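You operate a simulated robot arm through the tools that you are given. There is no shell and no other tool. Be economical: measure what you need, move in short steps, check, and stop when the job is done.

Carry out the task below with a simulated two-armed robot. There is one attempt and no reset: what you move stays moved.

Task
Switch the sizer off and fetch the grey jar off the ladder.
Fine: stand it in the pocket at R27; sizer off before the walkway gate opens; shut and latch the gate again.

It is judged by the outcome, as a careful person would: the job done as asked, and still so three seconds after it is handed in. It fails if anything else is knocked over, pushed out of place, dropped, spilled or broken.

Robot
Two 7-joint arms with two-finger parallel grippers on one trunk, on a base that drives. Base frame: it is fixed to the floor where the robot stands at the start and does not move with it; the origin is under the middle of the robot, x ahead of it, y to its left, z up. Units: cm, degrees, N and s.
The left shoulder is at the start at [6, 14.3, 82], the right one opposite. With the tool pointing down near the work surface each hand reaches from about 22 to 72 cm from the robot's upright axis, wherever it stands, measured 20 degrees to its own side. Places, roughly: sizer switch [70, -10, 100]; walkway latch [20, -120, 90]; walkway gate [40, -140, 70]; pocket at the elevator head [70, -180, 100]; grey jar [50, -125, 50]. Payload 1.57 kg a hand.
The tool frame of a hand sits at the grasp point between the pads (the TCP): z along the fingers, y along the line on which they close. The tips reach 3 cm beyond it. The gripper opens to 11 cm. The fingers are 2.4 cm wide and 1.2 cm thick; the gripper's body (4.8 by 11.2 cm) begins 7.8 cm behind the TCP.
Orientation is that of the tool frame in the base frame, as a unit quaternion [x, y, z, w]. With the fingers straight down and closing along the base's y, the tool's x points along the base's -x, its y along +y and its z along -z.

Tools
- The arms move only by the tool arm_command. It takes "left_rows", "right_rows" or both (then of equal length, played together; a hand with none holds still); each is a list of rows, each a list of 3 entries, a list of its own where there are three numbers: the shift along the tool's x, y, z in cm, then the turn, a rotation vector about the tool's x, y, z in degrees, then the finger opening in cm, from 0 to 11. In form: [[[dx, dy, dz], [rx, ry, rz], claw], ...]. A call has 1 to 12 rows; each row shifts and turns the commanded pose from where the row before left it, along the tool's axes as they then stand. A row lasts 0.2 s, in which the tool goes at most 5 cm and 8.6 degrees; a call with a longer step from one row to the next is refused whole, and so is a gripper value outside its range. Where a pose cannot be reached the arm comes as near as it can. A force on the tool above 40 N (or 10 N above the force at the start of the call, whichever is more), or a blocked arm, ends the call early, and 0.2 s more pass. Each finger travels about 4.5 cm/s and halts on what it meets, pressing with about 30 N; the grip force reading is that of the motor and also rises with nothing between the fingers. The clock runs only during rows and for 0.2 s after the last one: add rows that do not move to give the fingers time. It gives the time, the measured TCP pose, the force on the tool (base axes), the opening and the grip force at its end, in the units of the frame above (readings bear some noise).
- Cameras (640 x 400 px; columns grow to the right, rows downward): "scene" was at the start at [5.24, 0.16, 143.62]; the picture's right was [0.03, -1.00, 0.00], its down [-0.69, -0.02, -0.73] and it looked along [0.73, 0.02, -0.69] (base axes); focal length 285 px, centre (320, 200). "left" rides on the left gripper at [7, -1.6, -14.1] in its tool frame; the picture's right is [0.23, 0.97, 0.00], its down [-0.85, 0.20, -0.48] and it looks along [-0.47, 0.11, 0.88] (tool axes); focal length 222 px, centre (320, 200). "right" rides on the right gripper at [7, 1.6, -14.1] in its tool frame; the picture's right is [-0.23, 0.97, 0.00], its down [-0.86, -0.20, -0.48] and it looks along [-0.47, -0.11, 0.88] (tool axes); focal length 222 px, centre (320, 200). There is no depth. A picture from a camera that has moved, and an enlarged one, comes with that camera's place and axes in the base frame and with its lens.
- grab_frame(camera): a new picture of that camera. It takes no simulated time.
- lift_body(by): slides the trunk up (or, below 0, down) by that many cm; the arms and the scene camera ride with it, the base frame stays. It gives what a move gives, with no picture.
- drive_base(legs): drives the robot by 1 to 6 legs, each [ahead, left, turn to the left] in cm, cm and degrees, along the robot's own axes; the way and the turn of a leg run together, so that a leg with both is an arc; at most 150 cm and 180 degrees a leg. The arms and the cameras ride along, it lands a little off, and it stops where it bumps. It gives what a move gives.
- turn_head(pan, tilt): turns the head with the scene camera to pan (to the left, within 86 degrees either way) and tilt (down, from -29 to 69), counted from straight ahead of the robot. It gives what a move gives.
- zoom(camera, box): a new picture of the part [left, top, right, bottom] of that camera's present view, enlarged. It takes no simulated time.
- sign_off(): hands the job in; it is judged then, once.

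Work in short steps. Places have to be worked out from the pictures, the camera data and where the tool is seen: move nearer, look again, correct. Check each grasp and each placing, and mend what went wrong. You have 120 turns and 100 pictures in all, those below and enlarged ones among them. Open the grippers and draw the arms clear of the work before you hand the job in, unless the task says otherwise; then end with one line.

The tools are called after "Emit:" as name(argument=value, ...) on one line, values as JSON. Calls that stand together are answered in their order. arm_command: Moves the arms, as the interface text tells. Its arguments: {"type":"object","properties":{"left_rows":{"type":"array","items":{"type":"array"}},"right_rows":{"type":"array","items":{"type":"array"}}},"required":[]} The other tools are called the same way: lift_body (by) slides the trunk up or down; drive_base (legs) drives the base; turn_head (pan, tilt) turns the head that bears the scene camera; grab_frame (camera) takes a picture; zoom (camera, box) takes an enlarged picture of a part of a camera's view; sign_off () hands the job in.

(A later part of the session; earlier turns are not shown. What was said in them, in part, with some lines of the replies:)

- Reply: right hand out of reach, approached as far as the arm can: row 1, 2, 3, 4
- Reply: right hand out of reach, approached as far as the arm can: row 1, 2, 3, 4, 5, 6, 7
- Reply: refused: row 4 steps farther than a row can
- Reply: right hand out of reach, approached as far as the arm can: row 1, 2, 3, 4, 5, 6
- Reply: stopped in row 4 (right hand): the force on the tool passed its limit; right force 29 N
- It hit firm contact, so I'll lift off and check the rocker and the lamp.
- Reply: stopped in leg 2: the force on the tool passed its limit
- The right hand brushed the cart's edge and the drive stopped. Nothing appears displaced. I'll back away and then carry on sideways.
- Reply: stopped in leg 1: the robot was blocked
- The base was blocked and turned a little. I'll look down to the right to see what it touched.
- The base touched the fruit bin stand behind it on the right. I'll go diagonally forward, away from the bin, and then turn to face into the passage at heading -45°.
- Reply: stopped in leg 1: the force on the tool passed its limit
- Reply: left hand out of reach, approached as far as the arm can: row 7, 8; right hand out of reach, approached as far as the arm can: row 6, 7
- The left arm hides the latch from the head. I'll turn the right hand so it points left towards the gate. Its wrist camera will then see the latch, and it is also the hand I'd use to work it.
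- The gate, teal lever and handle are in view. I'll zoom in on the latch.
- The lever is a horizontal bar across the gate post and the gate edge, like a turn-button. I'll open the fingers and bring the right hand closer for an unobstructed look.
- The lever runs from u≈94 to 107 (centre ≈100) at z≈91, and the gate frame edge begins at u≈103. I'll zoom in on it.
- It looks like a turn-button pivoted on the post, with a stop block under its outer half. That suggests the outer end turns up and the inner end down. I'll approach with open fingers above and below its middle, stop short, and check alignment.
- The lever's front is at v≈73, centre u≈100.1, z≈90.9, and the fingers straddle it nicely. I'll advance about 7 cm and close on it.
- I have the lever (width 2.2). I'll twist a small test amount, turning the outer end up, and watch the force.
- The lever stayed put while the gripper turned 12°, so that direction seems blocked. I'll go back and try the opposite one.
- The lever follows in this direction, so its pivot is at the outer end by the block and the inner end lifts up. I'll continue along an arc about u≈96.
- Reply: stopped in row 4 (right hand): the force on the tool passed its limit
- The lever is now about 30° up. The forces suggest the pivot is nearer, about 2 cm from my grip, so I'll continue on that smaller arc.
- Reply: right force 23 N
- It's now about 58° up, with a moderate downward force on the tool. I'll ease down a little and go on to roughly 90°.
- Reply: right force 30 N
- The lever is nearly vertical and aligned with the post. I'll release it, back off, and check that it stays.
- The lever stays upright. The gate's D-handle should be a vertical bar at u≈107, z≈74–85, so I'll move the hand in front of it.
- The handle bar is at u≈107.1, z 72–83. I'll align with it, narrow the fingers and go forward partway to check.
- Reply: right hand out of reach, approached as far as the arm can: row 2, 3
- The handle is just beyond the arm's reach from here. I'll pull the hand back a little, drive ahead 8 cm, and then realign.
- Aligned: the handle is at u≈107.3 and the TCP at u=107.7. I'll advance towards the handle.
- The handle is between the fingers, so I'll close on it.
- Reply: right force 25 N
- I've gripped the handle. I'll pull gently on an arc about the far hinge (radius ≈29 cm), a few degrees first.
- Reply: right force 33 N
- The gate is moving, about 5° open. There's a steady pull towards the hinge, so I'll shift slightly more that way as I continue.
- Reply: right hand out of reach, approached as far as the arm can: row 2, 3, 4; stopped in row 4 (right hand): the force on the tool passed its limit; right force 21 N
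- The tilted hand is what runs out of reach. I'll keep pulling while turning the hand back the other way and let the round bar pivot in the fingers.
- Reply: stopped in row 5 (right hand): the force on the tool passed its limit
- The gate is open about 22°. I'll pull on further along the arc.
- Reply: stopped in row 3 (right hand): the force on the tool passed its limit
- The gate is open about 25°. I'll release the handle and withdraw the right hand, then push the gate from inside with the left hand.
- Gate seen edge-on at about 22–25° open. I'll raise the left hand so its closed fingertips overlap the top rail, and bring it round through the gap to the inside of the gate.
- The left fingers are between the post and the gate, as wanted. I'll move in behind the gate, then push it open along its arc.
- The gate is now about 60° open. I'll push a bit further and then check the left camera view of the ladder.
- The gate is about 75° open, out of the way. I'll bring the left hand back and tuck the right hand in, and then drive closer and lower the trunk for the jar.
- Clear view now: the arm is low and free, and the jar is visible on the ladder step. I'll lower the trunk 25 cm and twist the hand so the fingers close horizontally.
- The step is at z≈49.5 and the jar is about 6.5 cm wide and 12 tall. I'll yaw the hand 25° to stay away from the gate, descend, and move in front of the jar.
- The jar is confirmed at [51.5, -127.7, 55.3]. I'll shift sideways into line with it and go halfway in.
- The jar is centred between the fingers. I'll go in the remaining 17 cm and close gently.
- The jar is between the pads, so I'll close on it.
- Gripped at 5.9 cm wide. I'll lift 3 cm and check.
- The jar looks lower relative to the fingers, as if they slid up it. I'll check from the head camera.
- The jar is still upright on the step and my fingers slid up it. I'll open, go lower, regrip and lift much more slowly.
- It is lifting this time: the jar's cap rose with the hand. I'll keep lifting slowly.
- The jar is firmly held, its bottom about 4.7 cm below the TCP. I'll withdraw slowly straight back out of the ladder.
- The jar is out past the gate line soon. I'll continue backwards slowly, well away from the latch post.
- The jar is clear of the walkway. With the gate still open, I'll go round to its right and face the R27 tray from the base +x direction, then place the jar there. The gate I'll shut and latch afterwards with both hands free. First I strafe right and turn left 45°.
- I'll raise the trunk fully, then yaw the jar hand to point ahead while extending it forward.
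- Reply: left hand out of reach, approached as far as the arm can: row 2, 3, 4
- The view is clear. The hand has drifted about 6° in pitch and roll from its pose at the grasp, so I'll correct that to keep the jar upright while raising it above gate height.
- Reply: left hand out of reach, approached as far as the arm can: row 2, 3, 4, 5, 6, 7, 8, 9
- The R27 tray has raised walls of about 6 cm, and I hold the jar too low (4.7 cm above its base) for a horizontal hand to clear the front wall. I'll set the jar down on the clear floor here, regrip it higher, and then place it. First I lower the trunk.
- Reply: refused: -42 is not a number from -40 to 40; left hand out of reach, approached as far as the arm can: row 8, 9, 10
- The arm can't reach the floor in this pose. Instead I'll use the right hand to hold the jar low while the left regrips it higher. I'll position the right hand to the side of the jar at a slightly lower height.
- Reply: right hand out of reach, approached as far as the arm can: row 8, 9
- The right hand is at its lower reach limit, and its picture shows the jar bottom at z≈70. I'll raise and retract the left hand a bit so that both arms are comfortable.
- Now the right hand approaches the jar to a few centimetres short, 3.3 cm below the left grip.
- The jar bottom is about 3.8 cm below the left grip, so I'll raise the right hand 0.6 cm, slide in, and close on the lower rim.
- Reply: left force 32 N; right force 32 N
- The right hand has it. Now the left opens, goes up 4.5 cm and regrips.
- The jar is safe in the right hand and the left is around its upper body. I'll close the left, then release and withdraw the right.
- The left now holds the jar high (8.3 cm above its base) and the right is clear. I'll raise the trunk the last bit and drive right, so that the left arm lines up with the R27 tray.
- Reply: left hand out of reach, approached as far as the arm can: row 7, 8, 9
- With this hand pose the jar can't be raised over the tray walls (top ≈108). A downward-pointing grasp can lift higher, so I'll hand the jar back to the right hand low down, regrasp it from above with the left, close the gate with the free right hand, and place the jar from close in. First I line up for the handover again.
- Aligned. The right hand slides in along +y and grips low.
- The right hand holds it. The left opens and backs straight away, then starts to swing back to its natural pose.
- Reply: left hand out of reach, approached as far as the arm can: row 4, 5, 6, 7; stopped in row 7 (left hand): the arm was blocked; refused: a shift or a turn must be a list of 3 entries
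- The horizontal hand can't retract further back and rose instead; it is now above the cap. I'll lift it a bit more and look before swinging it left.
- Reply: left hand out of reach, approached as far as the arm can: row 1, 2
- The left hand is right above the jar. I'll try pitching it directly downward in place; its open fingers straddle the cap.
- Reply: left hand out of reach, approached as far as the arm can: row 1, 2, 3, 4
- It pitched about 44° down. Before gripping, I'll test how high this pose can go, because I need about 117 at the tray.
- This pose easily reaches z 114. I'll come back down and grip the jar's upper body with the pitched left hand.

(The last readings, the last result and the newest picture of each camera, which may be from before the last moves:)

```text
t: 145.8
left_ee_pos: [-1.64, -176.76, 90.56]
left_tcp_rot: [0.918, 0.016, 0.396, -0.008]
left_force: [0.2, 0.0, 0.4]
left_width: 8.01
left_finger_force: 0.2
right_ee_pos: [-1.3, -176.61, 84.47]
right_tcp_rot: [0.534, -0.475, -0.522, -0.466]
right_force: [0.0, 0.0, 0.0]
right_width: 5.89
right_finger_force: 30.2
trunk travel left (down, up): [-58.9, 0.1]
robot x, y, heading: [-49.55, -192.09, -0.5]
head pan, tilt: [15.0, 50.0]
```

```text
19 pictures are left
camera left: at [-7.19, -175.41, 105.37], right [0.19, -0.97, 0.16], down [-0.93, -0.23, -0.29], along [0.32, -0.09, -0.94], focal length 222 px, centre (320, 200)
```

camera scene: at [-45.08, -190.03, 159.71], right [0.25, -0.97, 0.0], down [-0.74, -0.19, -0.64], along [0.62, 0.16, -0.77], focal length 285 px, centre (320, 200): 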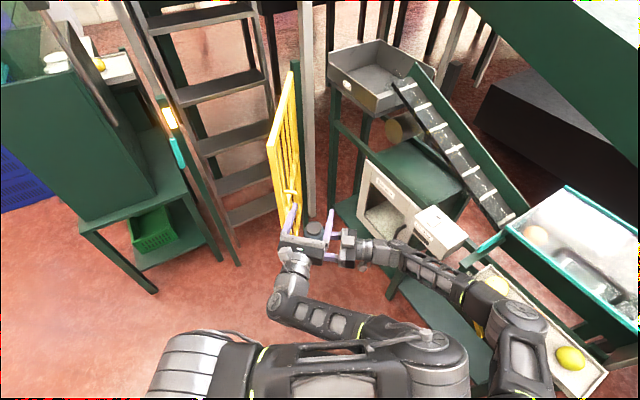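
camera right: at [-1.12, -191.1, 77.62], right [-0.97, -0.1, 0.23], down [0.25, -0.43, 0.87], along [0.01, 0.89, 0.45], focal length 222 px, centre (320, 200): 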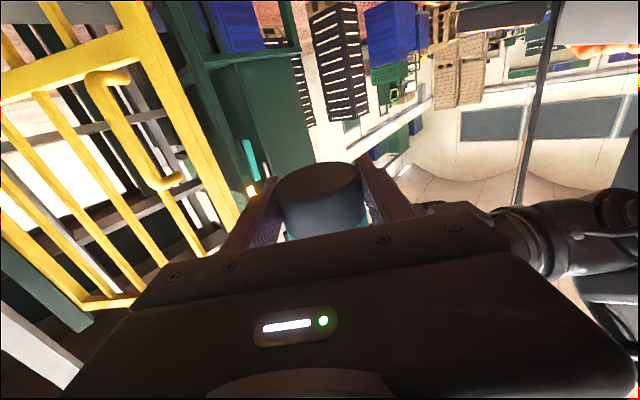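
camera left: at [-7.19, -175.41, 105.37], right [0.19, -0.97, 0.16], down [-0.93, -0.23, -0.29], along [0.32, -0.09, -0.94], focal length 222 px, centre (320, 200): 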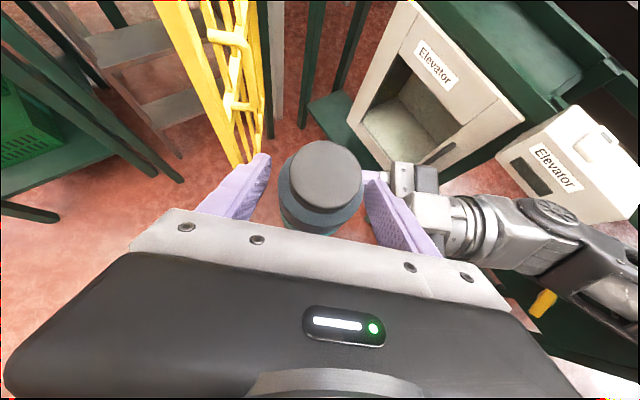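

The jar is centred. I'll close the left, then open and withdraw the right the way it came.

Emit:
arm_command(left_rows=[[[0, 0, 0], [0, 0, 0], 7], [[0, 0, 0], [0, 0, 0], 5], [[0, 0, 0], [0, 0, 0], 2], [[0, 0, 0], [0, 0, 0], 0], [[0, 0, 0], [0, 0, 0], 0], [[0, 0, 0], [0, 0, 0], 0]])

Emit:
arm_command(right_rows=[[[0, 0, 0], [0, 0, 0], 7], [[0, 0, 0], [0, 0, 0], 8], [[0, 0, 0], [0, 0, 0], 8], [[0, 0, -2], [0, 0, 0], 8], [[0, 0, -3], [0, 0, 0], 8], [[0, 0, -3], [0, 0, 0], 8], [[0, 0, -3], [0, 0, 0], 6], [[0, 0, -2], [0, 0, 0], 3], [[0, 0, 0], [0, 0, 0], 0]])

Emit:
arm_command(left_rows=[[[0.7, 0, -0.7], [0, 0, 0], 0], [[1.4, 0, -1.4], [0, 0, 0], 0], [[1.4, 0, -1.4], [0, 0, 0], 0], [[1.4, 0, -1.4], [0, 0, 0], 0], [[1.4, 0, -1.4], [0, 0, 0], 0], [[1.4, 0, -1.4], [0, 0, 0], 0], [[1.4, 0, -1.4], [0, 0, 0], 0], [[1.4, 0, -1.4], [0, 0, 0], 0], [[0, 0, 0], [0, 0, 0], 0]])

Emit:
grab_frame(camera="scene")

```text
t: 147.2
left_ee_pos: [-1.65, -176.84, 90.52]
left_tcp_rot: [0.918, 0.016, 0.395, -0.009]
left_force: [-0.7, 1.5, -0.1]
left_width: 5.88
left_finger_force: 30.4
right_ee_pos: [-1.36, -176.77, 84.41]
right_tcp_rot: [0.534, -0.475, -0.522, -0.465]
right_force: [0.0, -0.8, 0.5]
right_width: 5.91
right_finger_force: 30.4
trunk travel left (down, up): [-58.9, 0.1]
robot x, y, heading: [-49.59, -192.11, -0.4]
head pan, tilt: [15.0, 50.0]
```

```text
t: 149.2
left_ee_pos: [-1.59, -176.82, 90.61]
left_tcp_rot: [0.918, 0.016, 0.395, -0.008]
left_force: [0.2, -0.1, 0.8]
left_width: 5.86
left_finger_force: 30.1
right_ee_pos: [0.47, -189.7, 84.55]
right_tcp_rot: [0.535, -0.475, -0.522, -0.465]
right_force: [-0.1, 0.4, -0.2]
right_width: 1.38
right_finger_force: 0.5
trunk travel left (down, up): [-58.9, 0.1]
robot x, y, heading: [-49.44, -192.12, -0.1]
head pan, tilt: [15.0, 50.0]
```

```text
t: 151.2
left_ee_pos: [-1.3, -177.32, 105.68]
left_tcp_rot: [0.918, 0.015, 0.395, -0.008]
left_force: [-0.6, 0.3, -2.3]
left_width: 5.84
left_finger_force: 30.0
left hand out of reach, approached as far as the arm can: row 2
right_ee_pos: [0.46, -189.7, 84.71]
right_tcp_rot: [0.534, -0.475, -0.522, -0.466]
right_force: [0.1, -0.6, 0.3]
right_width: 0.0
right_finger_force: 21.5
trunk travel left (down, up): [-58.9, 0.1]
robot x, y, heading: [-49.3, -191.73, -0.1]
head pan, tilt: [15.0, 50.0]
```

```text
18 pictures are left
camera scene: at [-45.07, -190.02, 159.7], right [0.26, -0.97, 0.0], down [-0.74, -0.2, -0.64], along [0.62, 0.16, -0.77], focal length 285 px, centre (320, 200)
```

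scene: 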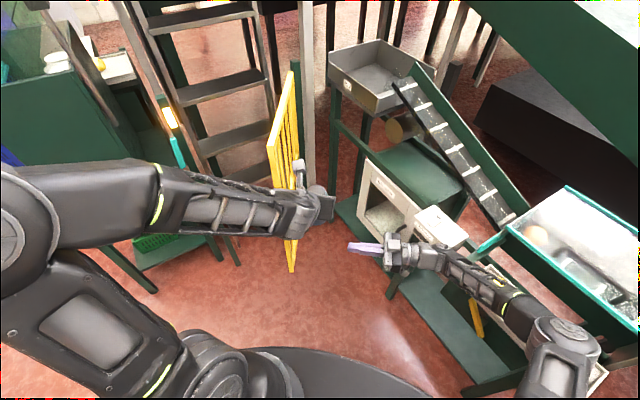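

The left arm is now in a good natural configuration with the jar. The gate's edge is at about [13, -160]. I'll raise the jar above gate height, then strafe left and go ahead, so the right hand's closed fingers can push the gate shut.

Emit:
arm_command(left_rows=[[[1.2, 0, -1.2], [0, 0, 0], 0], [[1.4, 0, -1.4], [0, 0, 0], 0], [[1.4, 0, -1.4], [0, 0, 0], 0], [[1.4, 0, -1.4], [0, 0, 0], 0], [[1.4, 0, -1.4], [0, 0, 0], 0], [[1.4, 0, -1.4], [0, 0, 0], 0], [[1, 0, -1], [0, 0, 0], 0], [[0, 0, 0], [0, 0, 0], 0]])

Emit:
drive_base(legs=[[0, 18, 0], [14, 0, 0]])

Emit:
grab_frame(camera="scene")

```text
t: 153.0
left_ee_pos: [-1.89, -177.05, 118.7]
left_tcp_rot: [0.918, 0.016, 0.396, -0.009]
left_force: [-0.6, 0.4, -1.9]
left_width: 5.86
left_finger_force: 29.7
right_ee_pos: [0.57, -189.66, 84.57]
right_tcp_rot: [0.533, -0.474, -0.522, -0.466]
right_force: [-0.2, -0.1, -0.8]
right_width: 0.0
right_finger_force: 20.9
trunk travel left (down, up): [-58.9, 0.1]
robot x, y, heading: [-49.74, -191.99, -0.0]
head pan, tilt: [15.0, 50.0]
```

```text
t: 155.4
left_ee_pos: [12.15, -159.57, 118.68]
left_tcp_rot: [0.919, 0.016, 0.395, -0.008]
left_force: [0.6, -0.8, -1.8]
left_width: 5.86
left_finger_force: 29.5
right_ee_pos: [14.52, -172.12, 84.62]
right_tcp_rot: [0.534, -0.476, -0.521, -0.466]
right_force: [0.0, -1.1, 0.3]
right_width: 0.0
right_finger_force: 21.8
trunk travel left (down, up): [-58.9, 0.1]
robot x, y, heading: [-35.67, -174.35, -0.2]
head pan, tilt: [15.0, 50.0]
```

```text
17 pictures are left
camera scene: at [-30.91, -172.53, 159.69], right [0.26, -0.97, 0.0], down [-0.74, -0.2, -0.64], along [0.62, 0.16, -0.77], focal length 285 px, centre (320, 200)
```

scene: 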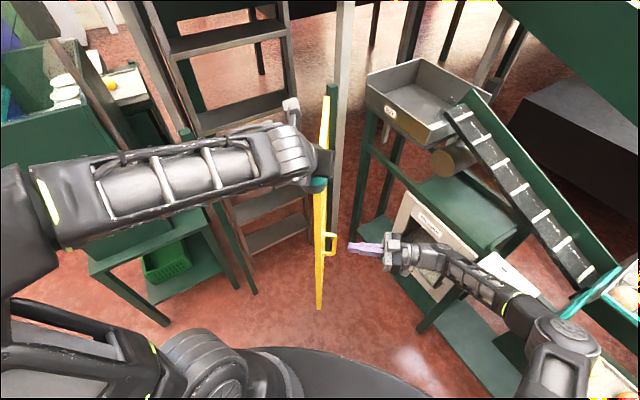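

The right fingertips are to the right of the gate. I'll nudge ahead and left with the base so the fingers start swinging the gate, then finish the push with the arm.

Emit:
drive_base(legs=[[8, 0, 0], [0, 9, 0]])

Emit:
arm_command(right_rows=[[[0, 0, 3], [0, 0, 0], 0], [[0, -0.3, 3], [0, 0, 0], 0], [[0, -0.3, 3], [0, 0, 0], 0], [[0, -0.3, 3], [0, 0, 0], 0], [[0, -0.5, 3], [0, 0, 0], 0], [[0, -0.5, 3], [0, 0, 0], 0], [[0, -0.5, 3], [0, 0, 0], 0]])

Emit:
grab_frame(camera="scene")

```text
t: 157.2
left_ee_pos: [20.31, -150.3, 118.57]
left_tcp_rot: [0.918, 0.016, 0.396, -0.007]
left_force: [-0.1, 0.0, -2.0]
left_width: 5.85
left_finger_force: 30.0
right_ee_pos: [22.71, -162.98, 84.54]
right_tcp_rot: [0.534, -0.475, -0.522, -0.466]
right_force: [0.0, 0.3, 0.8]
right_width: 0.0
right_finger_force: 21.3
trunk travel left (down, up): [-58.9, 0.1]
robot x, y, heading: [-27.48, -165.56, -0.1]
head pan, tilt: [15.0, 50.0]
```

```text
t: 158.8
left_ee_pos: [20.23, -150.43, 118.66]
left_tcp_rot: [0.918, 0.017, 0.395, -0.008]
left_force: [-0.2, 0.3, -2.5]
left_width: 5.86
left_finger_force: 30.2
right_ee_pos: [22.48, -141.51, 84.17]
right_tcp_rot: [0.534, -0.474, -0.522, -0.465]
right_force: [1.4, 0.3, -0.7]
right_width: 0.0
right_finger_force: 21.3
trunk travel left (down, up): [-58.9, 0.1]
robot x, y, heading: [-27.34, -165.54, -0.4]
head pan, tilt: [15.0, 50.0]
```

```text
16 pictures are left
camera scene: at [-22.91, -163.38, 159.7], right [0.26, -0.97, 0.0], down [-0.74, -0.2, -0.64], along [0.62, 0.16, -0.77], focal length 285 px, centre (320, 200)
```

scene: 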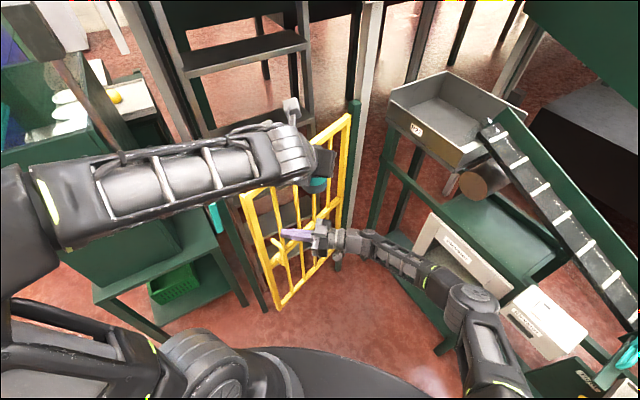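

The gate is nearly shut. I'll continue pushing until it meets the post.

Emit:
arm_command(right_rows=[[[0, -0.4, 2], [0, 0, 0], 0], [[0, -0.4, 2], [0, 0, 0], 0], [[0, -0.4, 2], [0, 0, 0], 0], [[0, -0.4, 1.5], [0, 0, 0], 0], [[0, 0, 1.5], [0, 0, 0], 0], [[0, 0, 1], [0, 0, 0], 0], [[0, 0, 1], [0, 0, 0], 0], [[0, 0, 1], [0, 0, 0], 0]])

Emit:
zoom(camera="scene", box=[180, 100, 380, 320])

```text
t: 160.1
left_ee_pos: [20.3, -150.67, 118.71]
left_tcp_rot: [0.918, 0.015, 0.395, -0.008]
left_force: [0.0, 0.5, -1.5]
left_width: 5.85
left_finger_force: 30.1
right_ee_pos: [24.74, -133.32, 84.01]
right_tcp_rot: [0.528, -0.484, -0.513, -0.474]
right_force: [5.0, -3.1, -1.1]
right_width: 0.0
right_finger_force: 21.8
trunk travel left (down, up): [-58.9, 0.1]
robot x, y, heading: [-27.49, -165.64, -0.4]
head pan, tilt: [15.0, 50.0]
stopped in row 6 (right hand): the force on the tool passed its limit (the readings are from after the stop); the commanded pose is now the measured one
```

```text
1.82 times, centred on (280, 210) of scene
camera zoom: at [-22.95, -163.41, 159.7], right [0.25, -0.97, 0.0], down [-0.74, -0.19, -0.64], along [0.62, 0.16, -0.77], focal length 519 px, centre (393, 182)
```

zoom: 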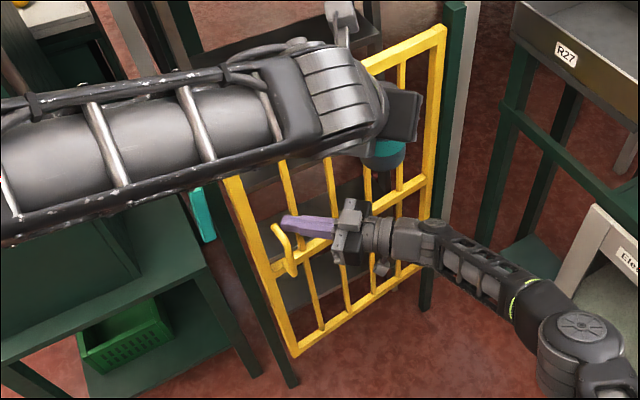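

The gate is shut against the post. I'll withdraw the right arm into a compact pose, turn to heading -45°, and strafe left, so that the jar faces the tray.

Emit:
arm_command(right_rows=[[[0, 0.5, -3], [0, 0, 0], 0], [[0, 1, -3.5], [0, 0, 0], 0], [[0, 1.5, -3.5], [0, 0, 0], 0], [[0, 2, -3.5], [0, 0, 0], 0], [[0, 2, -3.5], [0, 0, 0], 0], [[0, 2.5, -3.5], [0, 0, 0], 0], [[0, 2.5, -3], [0, 0, 0], 0], [[0, 2.5, -3], [0, 0, 0], 0], [[0, 2.5, -3], [0, 0, 0], 0], [[0, 2.5, -3], [0, 0, 0], 0], [[0, 2, -2], [0, 0, 0], 0]])

Emit:
drive_base(legs=[[0, 0, -45], [0, 28, 0]])

Emit:
turn_head(pan=20, tilt=40)

Emit:
grab_frame(camera="scene")

```text
t: 162.5
left_ee_pos: [20.42, -150.71, 118.59]
left_tcp_rot: [0.918, 0.016, 0.396, -0.009]
left_force: [0.4, -0.2, -1.9]
left_width: 5.85
left_finger_force: 29.7
right_ee_pos: [6.35, -169.47, 84.66]
right_tcp_rot: [0.53, -0.481, -0.515, -0.472]
right_force: [0.5, 1.3, 0.9]
right_width: 0.0
right_finger_force: 21.2
trunk travel left (down, up): [-58.9, 0.1]
robot x, y, heading: [-27.42, -165.34, -0.6]
head pan, tilt: [15.0, 50.0]
```

```text
t: 166.5
left_ee_pos: [36.44, -170.52, 118.63]
left_tcp_rot: [0.852, -0.342, 0.367, 0.146]
left_force: [0.7, 0.7, -1.9]
left_width: 5.89
left_finger_force: 30.1
right_ee_pos: [13.03, -173.52, 84.69]
right_tcp_rot: [-0.299, 0.651, 0.29, 0.635]
right_force: [-0.4, 0.6, -0.9]
right_width: 0.0
right_finger_force: 21.5
trunk travel left (down, up): [-58.9, 0.1]
robot x, y, heading: [-7.71, -146.38, -46.1]
head pan, tilt: [15.0, 50.0]
```

```text
t: 167.2
left_ee_pos: [36.31, -170.48, 118.59]
left_tcp_rot: [0.852, -0.343, 0.367, 0.146]
left_force: [-0.8, -0.5, -1.7]
left_width: 5.85
left_finger_force: 30.3
right_ee_pos: [12.99, -173.54, 84.63]
right_tcp_rot: [-0.299, 0.65, 0.29, 0.636]
right_force: [0.4, -0.1, -0.3]
right_width: 0.0
right_finger_force: 21.3
trunk travel left (down, up): [-58.9, 0.1]
robot x, y, heading: [-7.31, -146.9, -46.1]
head pan, tilt: [20.0, 40.0]
```

```text
14 pictures are left
camera scene: at [-2.04, -148.23, 161.12], right [-0.44, -0.9, 0.0], down [-0.58, 0.28, -0.77], along [0.69, -0.34, -0.64], focal length 285 px, centre (320, 200)
```

scene: 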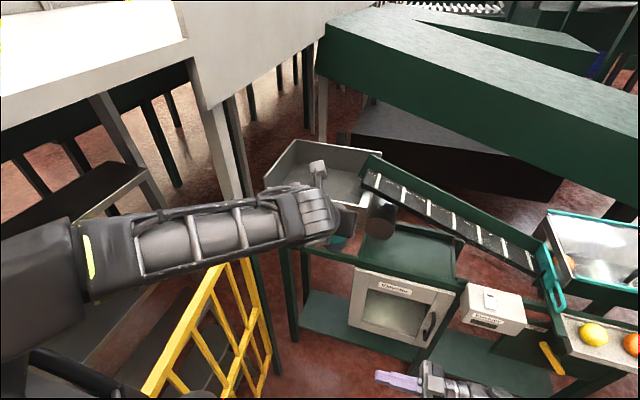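

The tray spans roughly u 167–190, v 65–98, and the jar is at u 146, v 95 with its base at about z 111.6, above the walls. I'll drive ahead 22 cm and check before moving the jar over the tray.

Emit:
drive_base(legs=[[20, 0, 1]])

Emit:
arm_command(left_rows=[[[0.7, -1.5, 0.7], [0, 0, 0], 0], [[0.7, -1.5, 0.7], [0, 0, 0], 0], [[0.7, -1.5, 0.7], [0, 0, 0], 0], [[0.7, -1.5, 0.7], [0, 0, 0], 0], [[0.7, -1.5, 0.7], [0, 0, 0], 0], [[0, 0, 0], [0, 0, 0], 0]])

Emit:
grab_frame(camera="left")

```text
t: 169.0
left_ee_pos: [50.33, -184.43, 118.46]
left_tcp_rot: [0.855, -0.339, 0.366, 0.143]
left_force: [-0.1, 0.3, -1.9]
left_width: 5.84
left_finger_force: 29.9
right_ee_pos: [26.94, -187.37, 84.64]
right_tcp_rot: [-0.301, 0.648, 0.296, 0.634]
right_force: [0.9, 0.7, 1.4]
right_width: 0.0
right_finger_force: 21.8
trunk travel left (down, up): [-58.9, 0.1]
robot x, y, heading: [6.45, -160.92, -45.7]
head pan, tilt: [20.0, 40.0]
stopped in leg 1: the robot was blocked; the commanded pose is now the measured one
```

```text
t: 170.4
left_ee_pos: [58.98, -182.34, 118.77]
left_tcp_rot: [0.854, -0.339, 0.368, 0.144]
left_force: [-0.4, -0.1, -1.8]
left_width: 5.86
left_finger_force: 30.0
right_ee_pos: [26.98, -187.34, 84.53]
right_tcp_rot: [-0.302, 0.647, 0.298, 0.634]
right_force: [0.8, 0.6, -0.1]
right_width: 0.0
right_finger_force: 21.5
trunk travel left (down, up): [-58.9, 0.1]
robot x, y, heading: [6.54, -161.03, -45.7]
head pan, tilt: [20.0, 40.0]
```

```text
13 pictures are left
camera left: at [56.12, -177.4, 133.54], right [-0.55, -0.82, 0.16], down [-0.82, 0.5, -0.29], along [0.16, -0.29, -0.94], focal length 222 px, centre (320, 200)
```

left: 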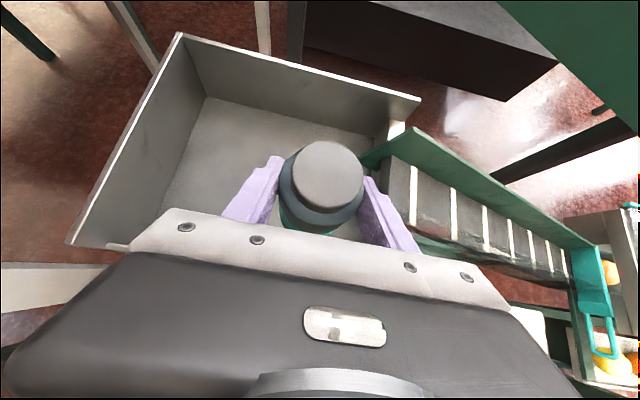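

The jar hangs over the tray; floor estimated at z≈98.5. I'll move to the tray's middle and descend most of the way.

Emit:
arm_command(left_rows=[[[1.2, -1.5, 1.2], [0, 0, 0], 0], [[1.2, -1.5, 1.2], [0, 0, 0], 0], [[1.2, -1.5, 1.2], [0, 0, 0], 0], [[1, -1.2, 1], [0, 0, 0], 0], [[-1, 0, 1], [0, 0, 0], 0], [[-1.4, 0, 1.4], [0, 0, 0], 0], [[-1.4, 0, 1.4], [0, 0, 0], 0], [[-1.4, 0, 1.4], [0, 0, 0], 0], [[-1.4, 0, 1.4], [0, 0, 0], 0], [[0, 0, 0], [0, 0, 0], 0]])

Emit:
grab_frame(camera="left")

```text
t: 172.6
left_ee_pos: [67.81, -182.94, 109.43]
left_tcp_rot: [0.854, -0.339, 0.367, 0.144]
left_force: [-0.5, 0.0, -2.3]
left_width: 5.84
left_finger_force: 30.1
right_ee_pos: [26.97, -187.49, 84.66]
right_tcp_rot: [-0.302, 0.648, 0.297, 0.633]
right_force: [-0.9, 0.7, 0.2]
right_width: 0.01
right_finger_force: 21.2
trunk travel left (down, up): [-58.9, 0.1]
robot x, y, heading: [6.1, -160.67, -45.8]
head pan, tilt: [20.0, 40.0]
```

```text
12 pictures are left
camera left: at [64.95, -178.01, 124.29], right [-0.55, -0.82, 0.16], down [-0.82, 0.5, -0.29], along [0.16, -0.29, -0.94], focal length 222 px, centre (320, 200)
```

left: 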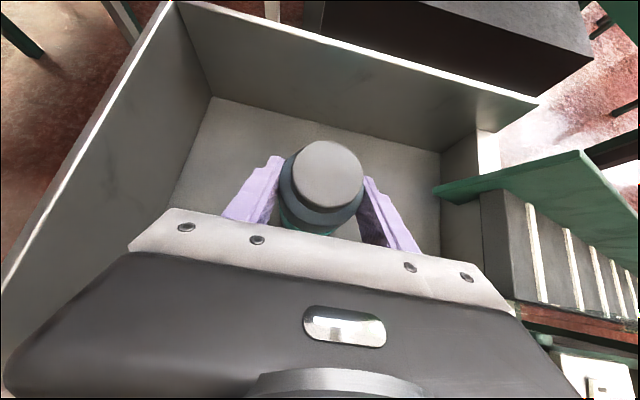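

It's well inside. I'll descend in small steps until the base touches.

Emit:
arm_command(left_rows=[[[-0.7, 0, 0.7], [0, 0, 0], 0], [[-0.7, 0, 0.7], [0, 0, 0], 0], [[-0.5, 0, 0.5], [0, 0, 0], 0], [[-0.3, 0, 0.3], [0, 0, 0], 0], [[0, 0, 0], [0, 0, 0], 0]])

Emit:
arm_command(left_rows=[[[-0.3, 0, 0.3], [0, 0, 0], 0], [[-0.3, 0, 0.3], [0, 0, 0], 0], [[0, 0, 0], [0, 0, 0], 0]])

```text
t: 173.8
left_ee_pos: [67.85, -182.91, 106.8]
left_tcp_rot: [0.853, -0.339, 0.369, 0.144]
left_force: [-1.5, 0.1, 27.8]
left_width: 5.88
left_finger_force: 29.6
right_ee_pos: [26.87, -187.47, 84.59]
right_tcp_rot: [-0.3, 0.647, 0.296, 0.635]
right_force: [0.4, -0.1, -0.1]
right_width: 0.0
right_finger_force: 20.9
trunk travel left (down, up): [-58.9, 0.1]
robot x, y, heading: [6.46, -160.87, -45.6]
head pan, tilt: [20.0, 40.0]
```

```text
t: 174.6
left_ee_pos: [67.91, -182.84, 105.84]
left_tcp_rot: [0.853, -0.34, 0.368, 0.144]
left_force: [-1.9, 0.5, 25.1]
left_width: 5.89
left_finger_force: 29.6
right_ee_pos: [26.9, -187.31, 84.62]
right_tcp_rot: [-0.3, 0.647, 0.296, 0.635]
right_force: [0.1, -0.2, 0.3]
right_width: 0.01
right_finger_force: 21.2
trunk travel left (down, up): [-58.9, 0.1]
robot x, y, heading: [6.34, -160.89, -45.8]
head pan, tilt: [20.0, 40.0]
```

The jar rests on the tray floor (upward force of about 25 N). I'll ease off slightly, open, and look.

Emit:
arm_command(left_rows=[[[0.2, 0, -0.2], [0, 0, 0], 4], [[0, 0, 0], [0, 0, 0], 6.5], [[0, 0, 0], [0, 0, 0], 8], [[0, 0, 0], [0, 0, 0], 8.5], [[0, 0, 0], [0, 0, 0], 8.5]])

Emit:
arm_command(left_rows=[[[0, 0, -2], [0, 0, 0], 8.5], [[0, 0, -3], [0, 0, 0], 8.5], [[0, 0, -3], [0, 0, 0], 8.5], [[0, 0, -3], [0, 0, 0], 8.5], [[1, 0, -3], [0, 0, 0], 8.5], [[1, 0, -2], [0, 0, 0], 8.5]])

Emit:
grab_frame(camera="left")

```text
t: 175.8
left_ee_pos: [68.01, -183.03, 105.96]
left_tcp_rot: [0.854, -0.339, 0.367, 0.144]
left_force: [0.9, 0.2, 0.8]
left_width: 8.49
left_finger_force: 0.1
right_ee_pos: [26.89, -187.42, 84.61]
right_tcp_rot: [-0.3, 0.648, 0.297, 0.634]
right_force: [1.3, -0.5, 0.7]
right_width: 0.0
right_finger_force: 21.1
trunk travel left (down, up): [-58.9, 0.1]
robot x, y, heading: [6.15, -160.85, -45.8]
head pan, tilt: [20.0, 40.0]
```

```text
t: 177.2
left_ee_pos: [60.45, -176.05, 118.38]
left_tcp_rot: [0.853, -0.341, 0.367, 0.145]
left_force: [-1.0, 0.3, -0.3]
left_width: 8.5
left_finger_force: 0.0
right_ee_pos: [26.98, -187.43, 84.63]
right_tcp_rot: [-0.3, 0.648, 0.296, 0.634]
right_force: [0.0, -0.5, 0.1]
right_width: 0.03
right_finger_force: 21.7
trunk travel left (down, up): [-58.9, 0.1]
robot x, y, heading: [6.2, -161.19, -45.7]
head pan, tilt: [20.0, 40.0]
```

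```text
11 pictures are left
camera left: at [57.61, -171.16, 133.24], right [-0.56, -0.82, 0.16], down [-0.82, 0.5, -0.29], along [0.16, -0.29, -0.94], focal length 222 px, centre (320, 200)
```

left: 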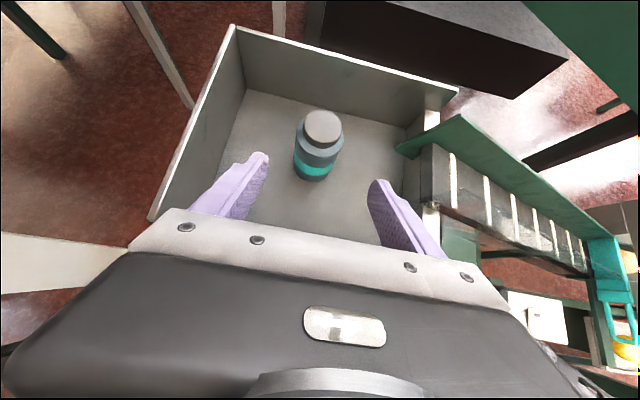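

The jar stands upright in the R27 tray. Next is the latch. I'll back off from the machine and tuck the left arm in before going to the latch.

Emit:
drive_base(legs=[[-30, 0, 0]])

Emit:
arm_command(left_rows=[[[-1, 2, -2], [0, 0, 0], 5], [[-1.5, 2, -2], [0, 0, 0], 0], [[-2, 2, -1.5], [0, 0, 0], 0], [[-2.5, 2, -1], [0, 0, 0], 0], [[-3, 2, -1], [0, 0, 0], 0], [[-3, 2, -1], [0, 0, 0], 0], [[-3, 2, -1], [0, 0, 0], 0], [[-3, 2, -1], [0, 0, 0], 0], [[-3, 1, -1], [0, 0, 0], 0], [[-3, 0, -1], [0, 0, 0], 0]])

Emit:
turn_head(pan=35, tilt=45)

Emit:
grab_frame(camera="scene")

```text
t: 179.2
left_ee_pos: [39.53, -154.59, 118.53]
left_tcp_rot: [0.854, -0.339, 0.367, 0.143]
left_force: [-0.6, -0.6, -0.3]
left_width: 8.51
left_finger_force: 0.1
right_ee_pos: [6.01, -166.0, 84.63]
right_tcp_rot: [-0.303, 0.648, 0.298, 0.633]
right_force: [-1.2, 0.7, 0.3]
right_width: 0.0
right_finger_force: 21.6
trunk travel left (down, up): [-58.9, 0.1]
robot x, y, heading: [-14.57, -139.8, -45.7]
head pan, tilt: [20.0, 40.0]
```

```text
t: 181.4
left_ee_pos: [9.14, -154.79, 117.92]
left_tcp_rot: [0.855, -0.338, 0.366, 0.142]
left_force: [-0.7, 0.5, 0.2]
left_width: 0.0
left_finger_force: 20.9
left hand out of reach, approached as far as the arm can: row 5, 6, 7, 8, 9, 10
right_ee_pos: [6.16, -165.89, 84.61]
right_tcp_rot: [-0.302, 0.647, 0.297, 0.634]
right_force: [-0.6, 0.2, 0.5]
right_width: 0.01
right_finger_force: 21.2
trunk travel left (down, up): [-58.9, 0.1]
robot x, y, heading: [-14.49, -139.43, -45.5]
head pan, tilt: [20.0, 40.0]
```

```text
t: 182.2
left_ee_pos: [9.14, -154.88, 118.03]
left_tcp_rot: [0.855, -0.339, 0.367, 0.142]
left_force: [0.1, -0.3, -0.2]
left_width: 0.0
left_finger_force: 20.8
right_ee_pos: [6.13, -166.06, 84.57]
right_tcp_rot: [-0.301, 0.648, 0.297, 0.633]
right_force: [0.7, 0.4, -0.4]
right_width: 0.0
right_finger_force: 20.9
trunk travel left (down, up): [-58.9, 0.1]
robot x, y, heading: [-14.84, -139.75, -45.4]
head pan, tilt: [35.0, 45.0]
```

```text
10 pictures are left
camera scene: at [-8.7, -138.99, 160.4], right [-0.18, -0.98, 0.0], down [-0.69, 0.13, -0.71], along [0.7, -0.13, -0.71], focal length 285 px, centre (320, 200)
```

scene: 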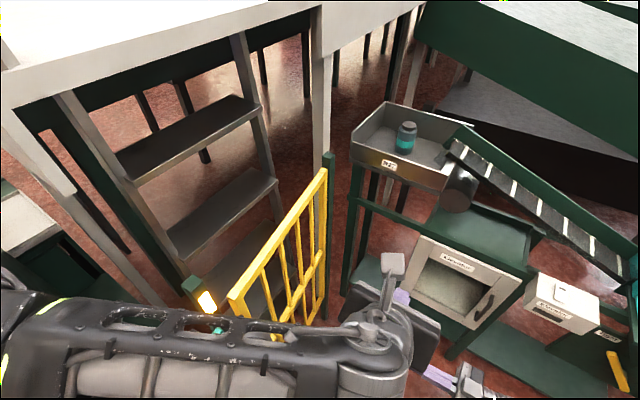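

The jar is still upright. The lamp is still amber, and the gate's edge has come about 4 cm off the post, so I need to push it fully shut and then latch. To keep the left elbow away from the cart, I'll shift right and turn to heading 0 for this.

Emit:
drive_base(legs=[[-4, -21, 0], [0, 0, 45]])

Emit:
arm_command(right_rows=[[[0, 0, 0], [-8, 0, 0], 0], [[0, 0, 0], [-8, 0, 0], 0], [[0, 0, 0], [-8, 0, 0], 0], [[0, 0, 0], [-8, 0, 0], 0], [[0, 0, 0], [-8, 0, 0], 0], [[0, 0, 0], [-5, 0, 0], 0], [[0, 0, 0], [0, 0, 0], 0]])

```text
t: 185.9
left_ee_pos: [-4.25, -144.38, 117.93]
left_tcp_rot: [0.919, 0.022, 0.393, -0.012]
left_force: [0.8, 0.2, -0.3]
left_width: 0.02
left_finger_force: 21.5
right_ee_pos: [1.69, -154.31, 84.59]
right_tcp_rot: [0.531, -0.478, -0.521, -0.467]
right_force: [0.1, 0.3, 0.8]
right_width: 0.01
right_finger_force: 20.9
trunk travel left (down, up): [-58.9, 0.1]
robot x, y, heading: [-31.61, -150.99, 0.4]
head pan, tilt: [35.0, 45.0]
```

```text
t: 187.5
left_ee_pos: [-4.3, -144.47, 118.0]
left_tcp_rot: [0.919, 0.022, 0.393, -0.012]
left_force: [0.2, -0.3, 0.0]
left_width: 0.0
left_finger_force: 21.6
right_ee_pos: [1.72, -154.33, 84.61]
right_tcp_rot: [0.639, -0.317, -0.632, -0.304]
right_force: [1.3, 0.4, 0.0]
right_width: 0.01
right_finger_force: 20.9
right hand out of reach, approached as far as the arm can: row 5, 6
trunk travel left (down, up): [-58.9, 0.1]
robot x, y, heading: [-32.19, -150.44, 0.5]
head pan, tilt: [35.0, 45.0]
```

I turned it the wrong way, since the tool's x axis points down. I'll rotate the other way until the hand points along [.7, .7].

Emit:
arm_command(right_rows=[[[0, 0, 0], [8.3, 0, 0], 0], [[0, 0, 0], [8.3, 0, 0], 0], [[0, 0, 0], [8.3, 0, 0], 0], [[0, 0, 0], [8.3, 0, 0], 0], [[0, 0, 0], [8.3, 0, 0], 0], [[0, 0, 1], [8.3, 0, 0], 0], [[0, 0, 1], [8.3, 0, 0], 0], [[0, 0, 1], [8.3, 0, 0], 0], [[0, 0, 1], [8.3, 0, 0], 0], [[0, 0, 1], [8.3, 0, 0], 0]])

Emit:
grab_frame(camera="right")

```text
t: 189.7
left_ee_pos: [-4.26, -144.37, 117.95]
left_tcp_rot: [0.919, 0.022, 0.393, -0.012]
left_force: [0.5, 0.3, 0.0]
left_width: 0.0
left_finger_force: 21.6
right_ee_pos: [3.62, -149.99, 84.1]
right_tcp_rot: [-0.277, 0.658, 0.26, 0.649]
right_force: [-0.5, 0.4, -0.8]
right_width: 0.0
right_finger_force: 21.0
trunk travel left (down, up): [-58.9, 0.1]
robot x, y, heading: [-31.52, -150.85, 0.6]
head pan, tilt: [35.0, 45.0]
```

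```text
9 pictures are left
camera right: at [-7.62, -158.89, 77.42], right [-0.68, 0.7, 0.21], down [-0.2, -0.45, 0.87], along [0.7, 0.55, 0.45], focal length 222 px, centre (320, 200)
```

right: 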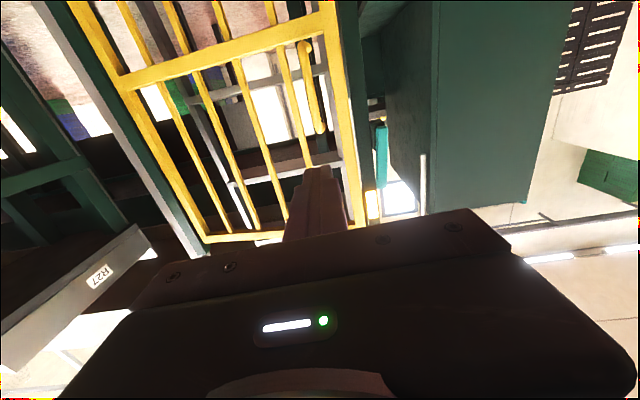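

The hand now points squarely at the gate. I'll push on the gate's near frame bar (u≈105, z≈90) until it is flush.

Emit:
arm_command(right_rows=[[[-1.5, 1, 3], [0, 0, 0], 0], [[-1.5, 1, 3], [0, 0, 0], 0], [[-1.5, 1, 3], [0, 0, 0], 0], [[-1, 0.5, 3], [0, 0, 0], 0], [[0, 0, 3], [0, 0, 0], 0], [[0, 0, 3], [0, 0, 0], 0], [[0, 0, 3], [0, 0, 0], 0], [[0, 0, 2.5], [0, 0, 0], 0]])

Emit:
arm_command(right_rows=[[[0, 0, 1.5], [0, 0, 0], 0], [[0, 0, 1.5], [0, 0, 0], 0], [[0, 0, 1], [0, 0, 0], 0], [[0, 0, 1], [0, 0, 0], 0], [[0, 0, 1], [0, 0, 0], 0]])

Emit:
grab_frame(camera="right")

```text
t: 191.5
left_ee_pos: [-4.19, -144.4, 117.86]
left_tcp_rot: [0.919, 0.023, 0.393, -0.012]
left_force: [0.5, -0.3, -0.2]
left_width: 0.0
left_finger_force: 21.7
right_ee_pos: [17.68, -130.78, 89.7]
right_tcp_rot: [-0.276, 0.657, 0.264, 0.651]
right_force: [0.7, 0.4, 0.3]
right_width: 0.02
right_finger_force: 21.1
trunk travel left (down, up): [-58.9, 0.1]
robot x, y, heading: [-31.84, -150.7, 0.1]
head pan, tilt: [35.0, 45.0]
```

```text
t: 192.7
left_ee_pos: [-4.36, -144.34, 117.84]
left_tcp_rot: [0.919, 0.022, 0.393, -0.012]
left_force: [-0.5, 0.2, -0.2]
left_width: 0.01
left_finger_force: 21.6
right_ee_pos: [21.8, -126.39, 89.4]
right_tcp_rot: [-0.277, 0.657, 0.263, 0.651]
right_force: [0.6, 0.5, 0.5]
right_width: 0.02
right_finger_force: 21.5
trunk travel left (down, up): [-58.9, 0.1]
robot x, y, heading: [-31.85, -150.9, 0.4]
head pan, tilt: [35.0, 45.0]
```

```text
8 pictures are left
camera right: at [10.61, -135.31, 82.6], right [-0.69, 0.69, 0.21], down [-0.2, -0.46, 0.87], along [0.7, 0.55, 0.45], focal length 222 px, centre (320, 200)
```

right: 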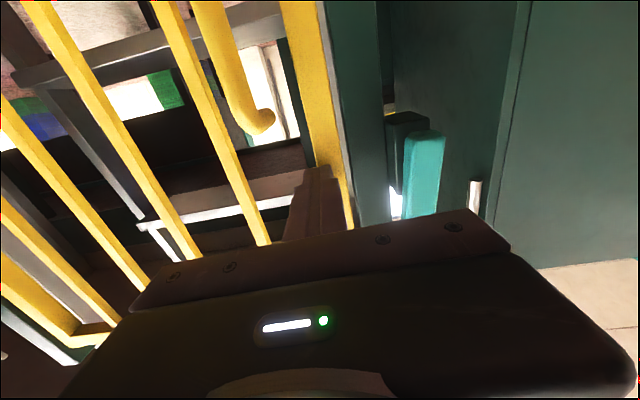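

The fingers are just inside the frame bar. I'll back off, shift 1.6 cm towards the post and push the bar itself.

Emit:
arm_command(right_rows=[[[0, 0, -3], [0, 0, 0], 0], [[0, 0, -2], [0, 0, 0], 0], [[0, 1.7, 0], [0, 0, 0], 0], [[0, 0, 2], [0, 0, 0], 0], [[0, 0, 1.5], [0, 0, 0], 0], [[0, 0, 1], [0, 0, 0], 0], [[0, 0, 1], [0, 0, 0], 0], [[0, 0, 1], [0, 0, 0], 0], [[0, 0, 1], [0, 0, 0], 0]])

Emit:
grab_frame(camera="right")

```text
t: 194.3
left_ee_pos: [-4.69, -144.81, 118.09]
left_tcp_rot: [0.918, 0.02, 0.395, -0.013]
left_force: [-0.7, 0.2, -0.4]
left_width: 0.02
left_finger_force: 21.4
right_ee_pos: [20.53, -125.1, 89.37]
right_tcp_rot: [-0.278, 0.656, 0.264, 0.65]
right_force: [-18.8, -23.4, 11.9]
right_width: 0.0
right_finger_force: 21.6
trunk travel left (down, up): [-58.9, 0.1]
robot x, y, heading: [-31.7, -150.89, -0.0]
head pan, tilt: [35.0, 45.0]
stopped in row 8 (right hand): the force on the tool passed its limit (the readings are from after the stop); the commanded pose is now the measured one
```

```text
7 pictures are left
camera right: at [9.41, -134.08, 82.62], right [-0.69, 0.69, 0.21], down [-0.2, -0.46, 0.86], along [0.7, 0.55, 0.45], focal length 222 px, centre (320, 200)
```

right: 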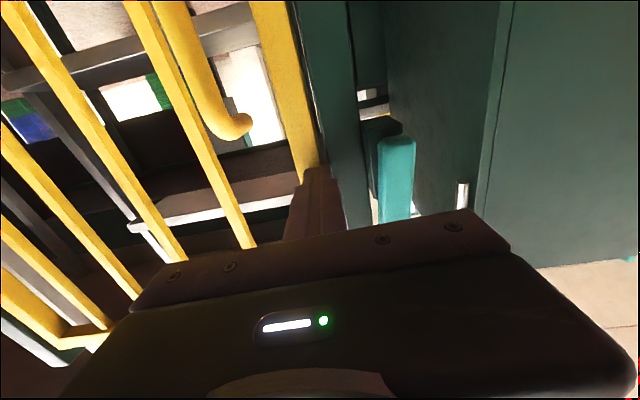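

The gate is flush against the post. Now I'll back off, move over to the upright lever (u≈98, z≈93), and straddle it.

Emit:
arm_command(right_rows=[[[0, 0, -2], [0, 0, 0], 0], [[0, 0, -3], [0, 0, 0], 2], [[-1.2, 1.6, 0], [0, 0, 0], 4.5], [[-1.2, 1.7, 0], [0, 0, 0], 4.5], [[-1.1, 1.6, 0], [0, 0, 0], 4.5], [[0, 0, 1.5], [0, 0, 0], 4.5], [[0, 0, 1], [0, 0, 0], 4.5], [[0, 0, 0], [0, 0, 0], 4.5]])

Emit:
grab_frame(camera="right")

```text
t: 196.2
left_ee_pos: [-4.34, -144.4, 118.0]
left_tcp_rot: [0.919, 0.022, 0.393, -0.012]
left_force: [-0.1, -0.5, 0.7]
left_width: 0.03
left_finger_force: 21.4
right_ee_pos: [15.65, -122.95, 92.67]
right_tcp_rot: [-0.279, 0.658, 0.262, 0.648]
right_force: [-0.4, -0.2, -0.3]
right_width: 4.5
right_finger_force: 0.1
trunk travel left (down, up): [-58.9, 0.1]
robot x, y, heading: [-31.93, -150.93, 0.3]
head pan, tilt: [35.0, 45.0]
```

```text
6 pictures are left
camera right: at [4.49, -131.9, 85.94], right [-0.69, 0.69, 0.21], down [-0.19, -0.46, 0.87], along [0.7, 0.56, 0.45], focal length 222 px, centre (320, 200)
```

right: 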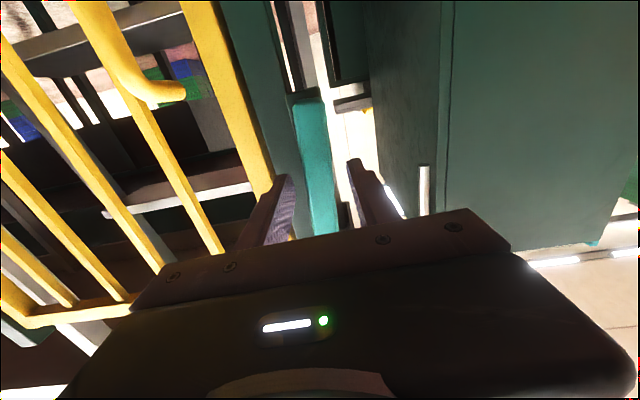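

The lever is between the fingers. I'll grip it and rotate it back down on the reverse arc, first part.

Emit:
arm_command(right_rows=[[[0, 0, 0], [0, 0, 0], 2], [[0, 0, 0], [0, 0, 0], 0], [[0, 0, 0], [0, 0, 0], 0], [[0, 0, 0], [0, 0, 0], 0], [[0, -0.25, 0], [0, 0, 7], 0], [[0, -0.25, 0], [0, 0, 7], 0], [[0, -0.25, 0], [0, 0, 7], 0], [[0, -0.25, 0], [0, 0, 7], 0], [[0, 0, 0], [0, 0, 0], 0]])

```text
t: 198.2
left_ee_pos: [-4.31, -144.25, 117.89]
left_tcp_rot: [0.919, 0.022, 0.393, -0.012]
left_force: [0.5, -0.4, 0.2]
left_width: 0.01
left_finger_force: 21.6
right_ee_pos: [15.99, -123.35, 92.44]
right_tcp_rot: [-0.113, 0.706, 0.414, 0.564]
right_force: [-7.1, 18.1, -1.4]
right_width: 2.22
right_finger_force: 34.7
trunk travel left (down, up): [-58.9, 0.1]
robot x, y, heading: [-31.69, -150.72, 0.5]
head pan, tilt: [35.0, 45.0]
```

It's turning (about 60° now). I'll continue.

Emit:
arm_command(right_rows=[[[0, -0.1, 0], [0, 0, 7], 0], [[0, -0.2, 0], [0, 0, 7], 0], [[0, -0.2, 0], [0, 0, 7], 0], [[0, -0.25, 0], [0, 0, 7], 0], [[0, 0, 0], [0, 0, 0], 0]])

Emit:
arm_command(right_rows=[[[0, -0.25, 0], [0, 0, 7], 0], [[0, -0.25, 0], [0, 0, 7], 0], [[0, -0.25, 0], [0, 0, 7], 0], [[0, -0.25, 0], [0, 0, 7], 0], [[0, 0, 0], [0, 0, 0], 0]])

Emit:
grab_frame(camera="right")

```text
t: 199.3
left_ee_pos: [-4.43, -144.27, 117.94]
left_tcp_rot: [0.919, 0.021, 0.395, -0.01]
left_force: [0.9, 0.4, 1.1]
left_width: 0.0
left_finger_force: 21.5
right_ee_pos: [16.55, -123.93, 92.17]
right_tcp_rot: [0.062, 0.712, 0.537, 0.448]
right_force: [-9.6, 25.2, 5.1]
right_width: 2.17
right_finger_force: 34.7
trunk travel left (down, up): [-58.9, 0.1]
robot x, y, heading: [-31.74, -150.68, 0.1]
head pan, tilt: [35.0, 45.0]
```

```text
t: 200.6
left_ee_pos: [-4.36, -144.28, 117.96]
left_tcp_rot: [0.919, 0.021, 0.394, -0.011]
left_force: [0.0, 0.0, -0.3]
left_width: 0.0
left_finger_force: 21.1
right_ee_pos: [16.82, -124.25, 91.46]
right_tcp_rot: [0.233, 0.673, 0.631, 0.307]
right_force: [0.0, 23.9, 18.8]
right_width: 2.17
right_finger_force: 35.1
trunk travel left (down, up): [-58.9, 0.1]
robot x, y, heading: [-31.78, -151.08, 0.1]
head pan, tilt: [35.0, 45.0]
```

```text
5 pictures are left
camera right: at [1.84, -129.11, 92.26], right [0.09, -0.07, 0.99], down [0.28, -0.96, -0.09], along [0.96, 0.28, -0.06], focal length 222 px, centre (320, 200)
```

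right: 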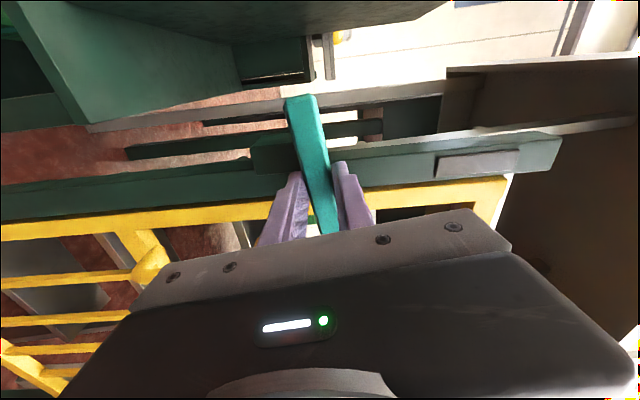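

About 6° remain to horizontal, so I'll finish the turn.

Emit:
arm_command(right_rows=[[[0, -0.2, 0], [0, 0, 4], 0], [[0, -0.15, 0], [0, 0, 3], 0], [[0, -0.1, 0], [0, 0, 2], 0], [[0, 0, 0], [0, 0, 0], 0]])

Emit:
arm_command(right_rows=[[[0, 0, 0], [0, 0, 0], 4], [[0, 0, 0], [0, 0, 0], 6], [[0, 0, 0], [0, 0, 0], 6], [[0, 0, -3], [0, 0, 0], 6], [[0, 0, -3.5], [0, 0, 0], 6], [[0, 0, -3.5], [0, 0, 0], 6], [[0, 0, -3.5], [0, 0, 0], 6], [[0, 0, -3.5], [0, 0, 0], 6]])

Emit:
grab_frame(camera="right")

```text
t: 201.6
left_ee_pos: [-4.45, -144.27, 117.93]
left_tcp_rot: [0.919, 0.022, 0.394, -0.011]
left_force: [0.1, -0.1, -0.6]
left_width: 0.0
left_finger_force: 21.7
right_ee_pos: [16.83, -124.27, 91.16]
right_tcp_rot: [0.283, 0.652, 0.655, 0.258]
right_force: [-0.1, 20.9, 24.5]
right_width: 2.2
right_finger_force: 35.7
trunk travel left (down, up): [-58.9, 0.1]
robot x, y, heading: [-31.57, -151.37, 0.5]
head pan, tilt: [35.0, 45.0]
```

```text
t: 203.3
left_ee_pos: [-4.27, -144.45, 118.03]
left_tcp_rot: [0.919, 0.021, 0.394, -0.012]
left_force: [-0.3, 0.9, 0.8]
left_width: 0.0
left_finger_force: 21.0
right_ee_pos: [7.83, -136.33, 91.75]
right_tcp_rot: [0.285, 0.638, 0.655, 0.287]
right_force: [0.1, -0.2, 0.4]
right_width: 6.0
right_finger_force: 0.1
trunk travel left (down, up): [-58.9, 0.1]
robot x, y, heading: [-31.54, -151.26, 0.5]
head pan, tilt: [35.0, 45.0]
```

```text
4 pictures are left
camera right: at [-7.32, -140.66, 93.15], right [0.14, -0.19, 0.97], down [0.22, -0.95, -0.22], along [0.96, 0.25, -0.09], focal length 222 px, centre (320, 200)
```

right: 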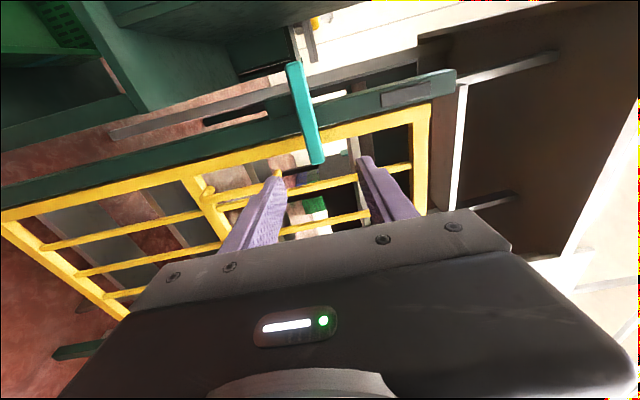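

The lever lies across the gate frame again and the amber lamp is out, as at the start. I'll zoom in to confirm, and check the jar from the head camera.

Emit:
zoom(camera="right", box=[240, 40, 480, 190])

Emit:
turn_head(pan=-18, tilt=28)

Emit:
grab_frame(camera="scene")

```text
2.67 times, centred on (360, 115) of right
camera zoom: at [-7.32, -140.66, 93.15], right [0.14, -0.19, 0.97], down [0.22, -0.95, -0.22], along [0.96, 0.25, -0.09], focal length 592 px, centre (213, 427)
```

zoom: 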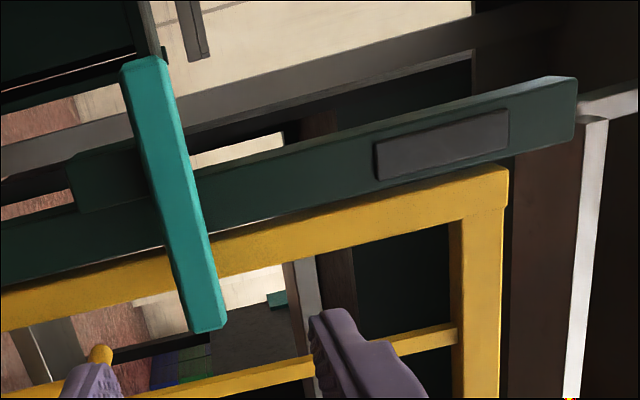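

```text
t: 204.6
left_ee_pos: [-4.13, -144.41, 118.01]
left_tcp_rot: [0.919, 0.021, 0.393, -0.011]
left_force: [-0.2, 0.2, 0.3]
left_width: 0.01
left_finger_force: 21.7
right_ee_pos: [7.65, -136.42, 91.67]
right_tcp_rot: [0.283, 0.641, 0.654, 0.286]
right_force: [0.0, 0.2, 1.0]
right_width: 5.98
right_finger_force: 0.0
trunk travel left (down, up): [-58.9, 0.1]
robot x, y, heading: [-31.4, -150.77, 0.2]
head pan, tilt: [-18.0, 28.0]
```

```text
2 pictures are left
camera scene: at [-26.08, -153.75, 162.97], right [-0.3, -0.95, 0.0], down [-0.45, 0.14, -0.88], along [0.84, -0.27, -0.47], focal length 285 px, centre (320, 200)
```

scene: 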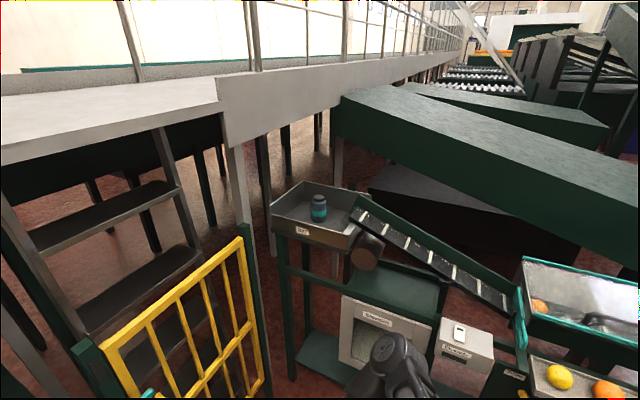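

The jar stands in the R27 pocket, the gate is flush and the lever is horizontal. I'll draw the right hand further clear and open both grippers.

Emit:
arm_command(right_rows=[[[0, 0, -3], [0, 0, 0], 8], [[0, 0, -3], [0, 0, 0], 11], [[0, 0, -3], [0, 0, 0], 11], [[0, 0, -3], [0, 0, 0], 11], [[0, 0, 0], [0, 0, 0], 11]], left_rows=[[[0, 0, 0], [0, 0, 0], 4], [[0, 0, 0], [0, 0, 0], 8], [[0, 0, 0], [0, 0, 0], 11], [[0, 0, 0], [0, 0, 0], 11], [[0, 0, 0], [0, 0, 0], 11]])

Emit:
drive_base(legs=[[-8, 0, 0]])

```text
t: 205.2
left_ee_pos: [-4.35, -144.54, 118.01]
left_tcp_rot: [0.919, 0.021, 0.393, -0.012]
left_force: [0.5, -0.2, -0.2]
left_width: 5.07
left_finger_force: 0.1
right_ee_pos: [9.08, -140.65, 93.07]
right_tcp_rot: [0.277, 0.603, 0.661, 0.35]
right_force: [-0.5, -0.3, 0.2]
right_width: 10.97
right_finger_force: 0.1
trunk travel left (down, up): [-58.9, 0.1]
robot x, y, heading: [-31.64, -150.92, 0.3]
head pan, tilt: [-18.0, 28.0]
stopped in row 3 (right hand): the arm was blocked; the commanded pose is now the measured one
```

```text
t: 206.3
left_ee_pos: [-12.44, -144.63, 117.94]
left_tcp_rot: [0.919, 0.02, 0.393, -0.011]
left_force: [0.4, 0.6, -0.8]
left_width: 11.01
left_finger_force: 0.1
right_ee_pos: [0.95, -140.73, 93.13]
right_tcp_rot: [0.277, 0.602, 0.661, 0.352]
right_force: [-0.1, -0.6, 0.1]
right_width: 11.01
right_finger_force: 0.2
trunk travel left (down, up): [-58.9, 0.1]
robot x, y, heading: [-40.03, -151.04, 0.3]
head pan, tilt: [-18.0, 28.0]
```

Both grippers are open and the arms are clear of the gate and the tray, so I'm handing in.

Emit:
sign_off()

```text
The job is handed in.
```

The sizer was switched off before the gate was opened, the grey jar stands upright in the R27 pocket, and the walkway gate is shut and latched again; on the way the left and right hands each brushed the cart once and the base bumped the fruit bin stand, and I saw nothing displaced.
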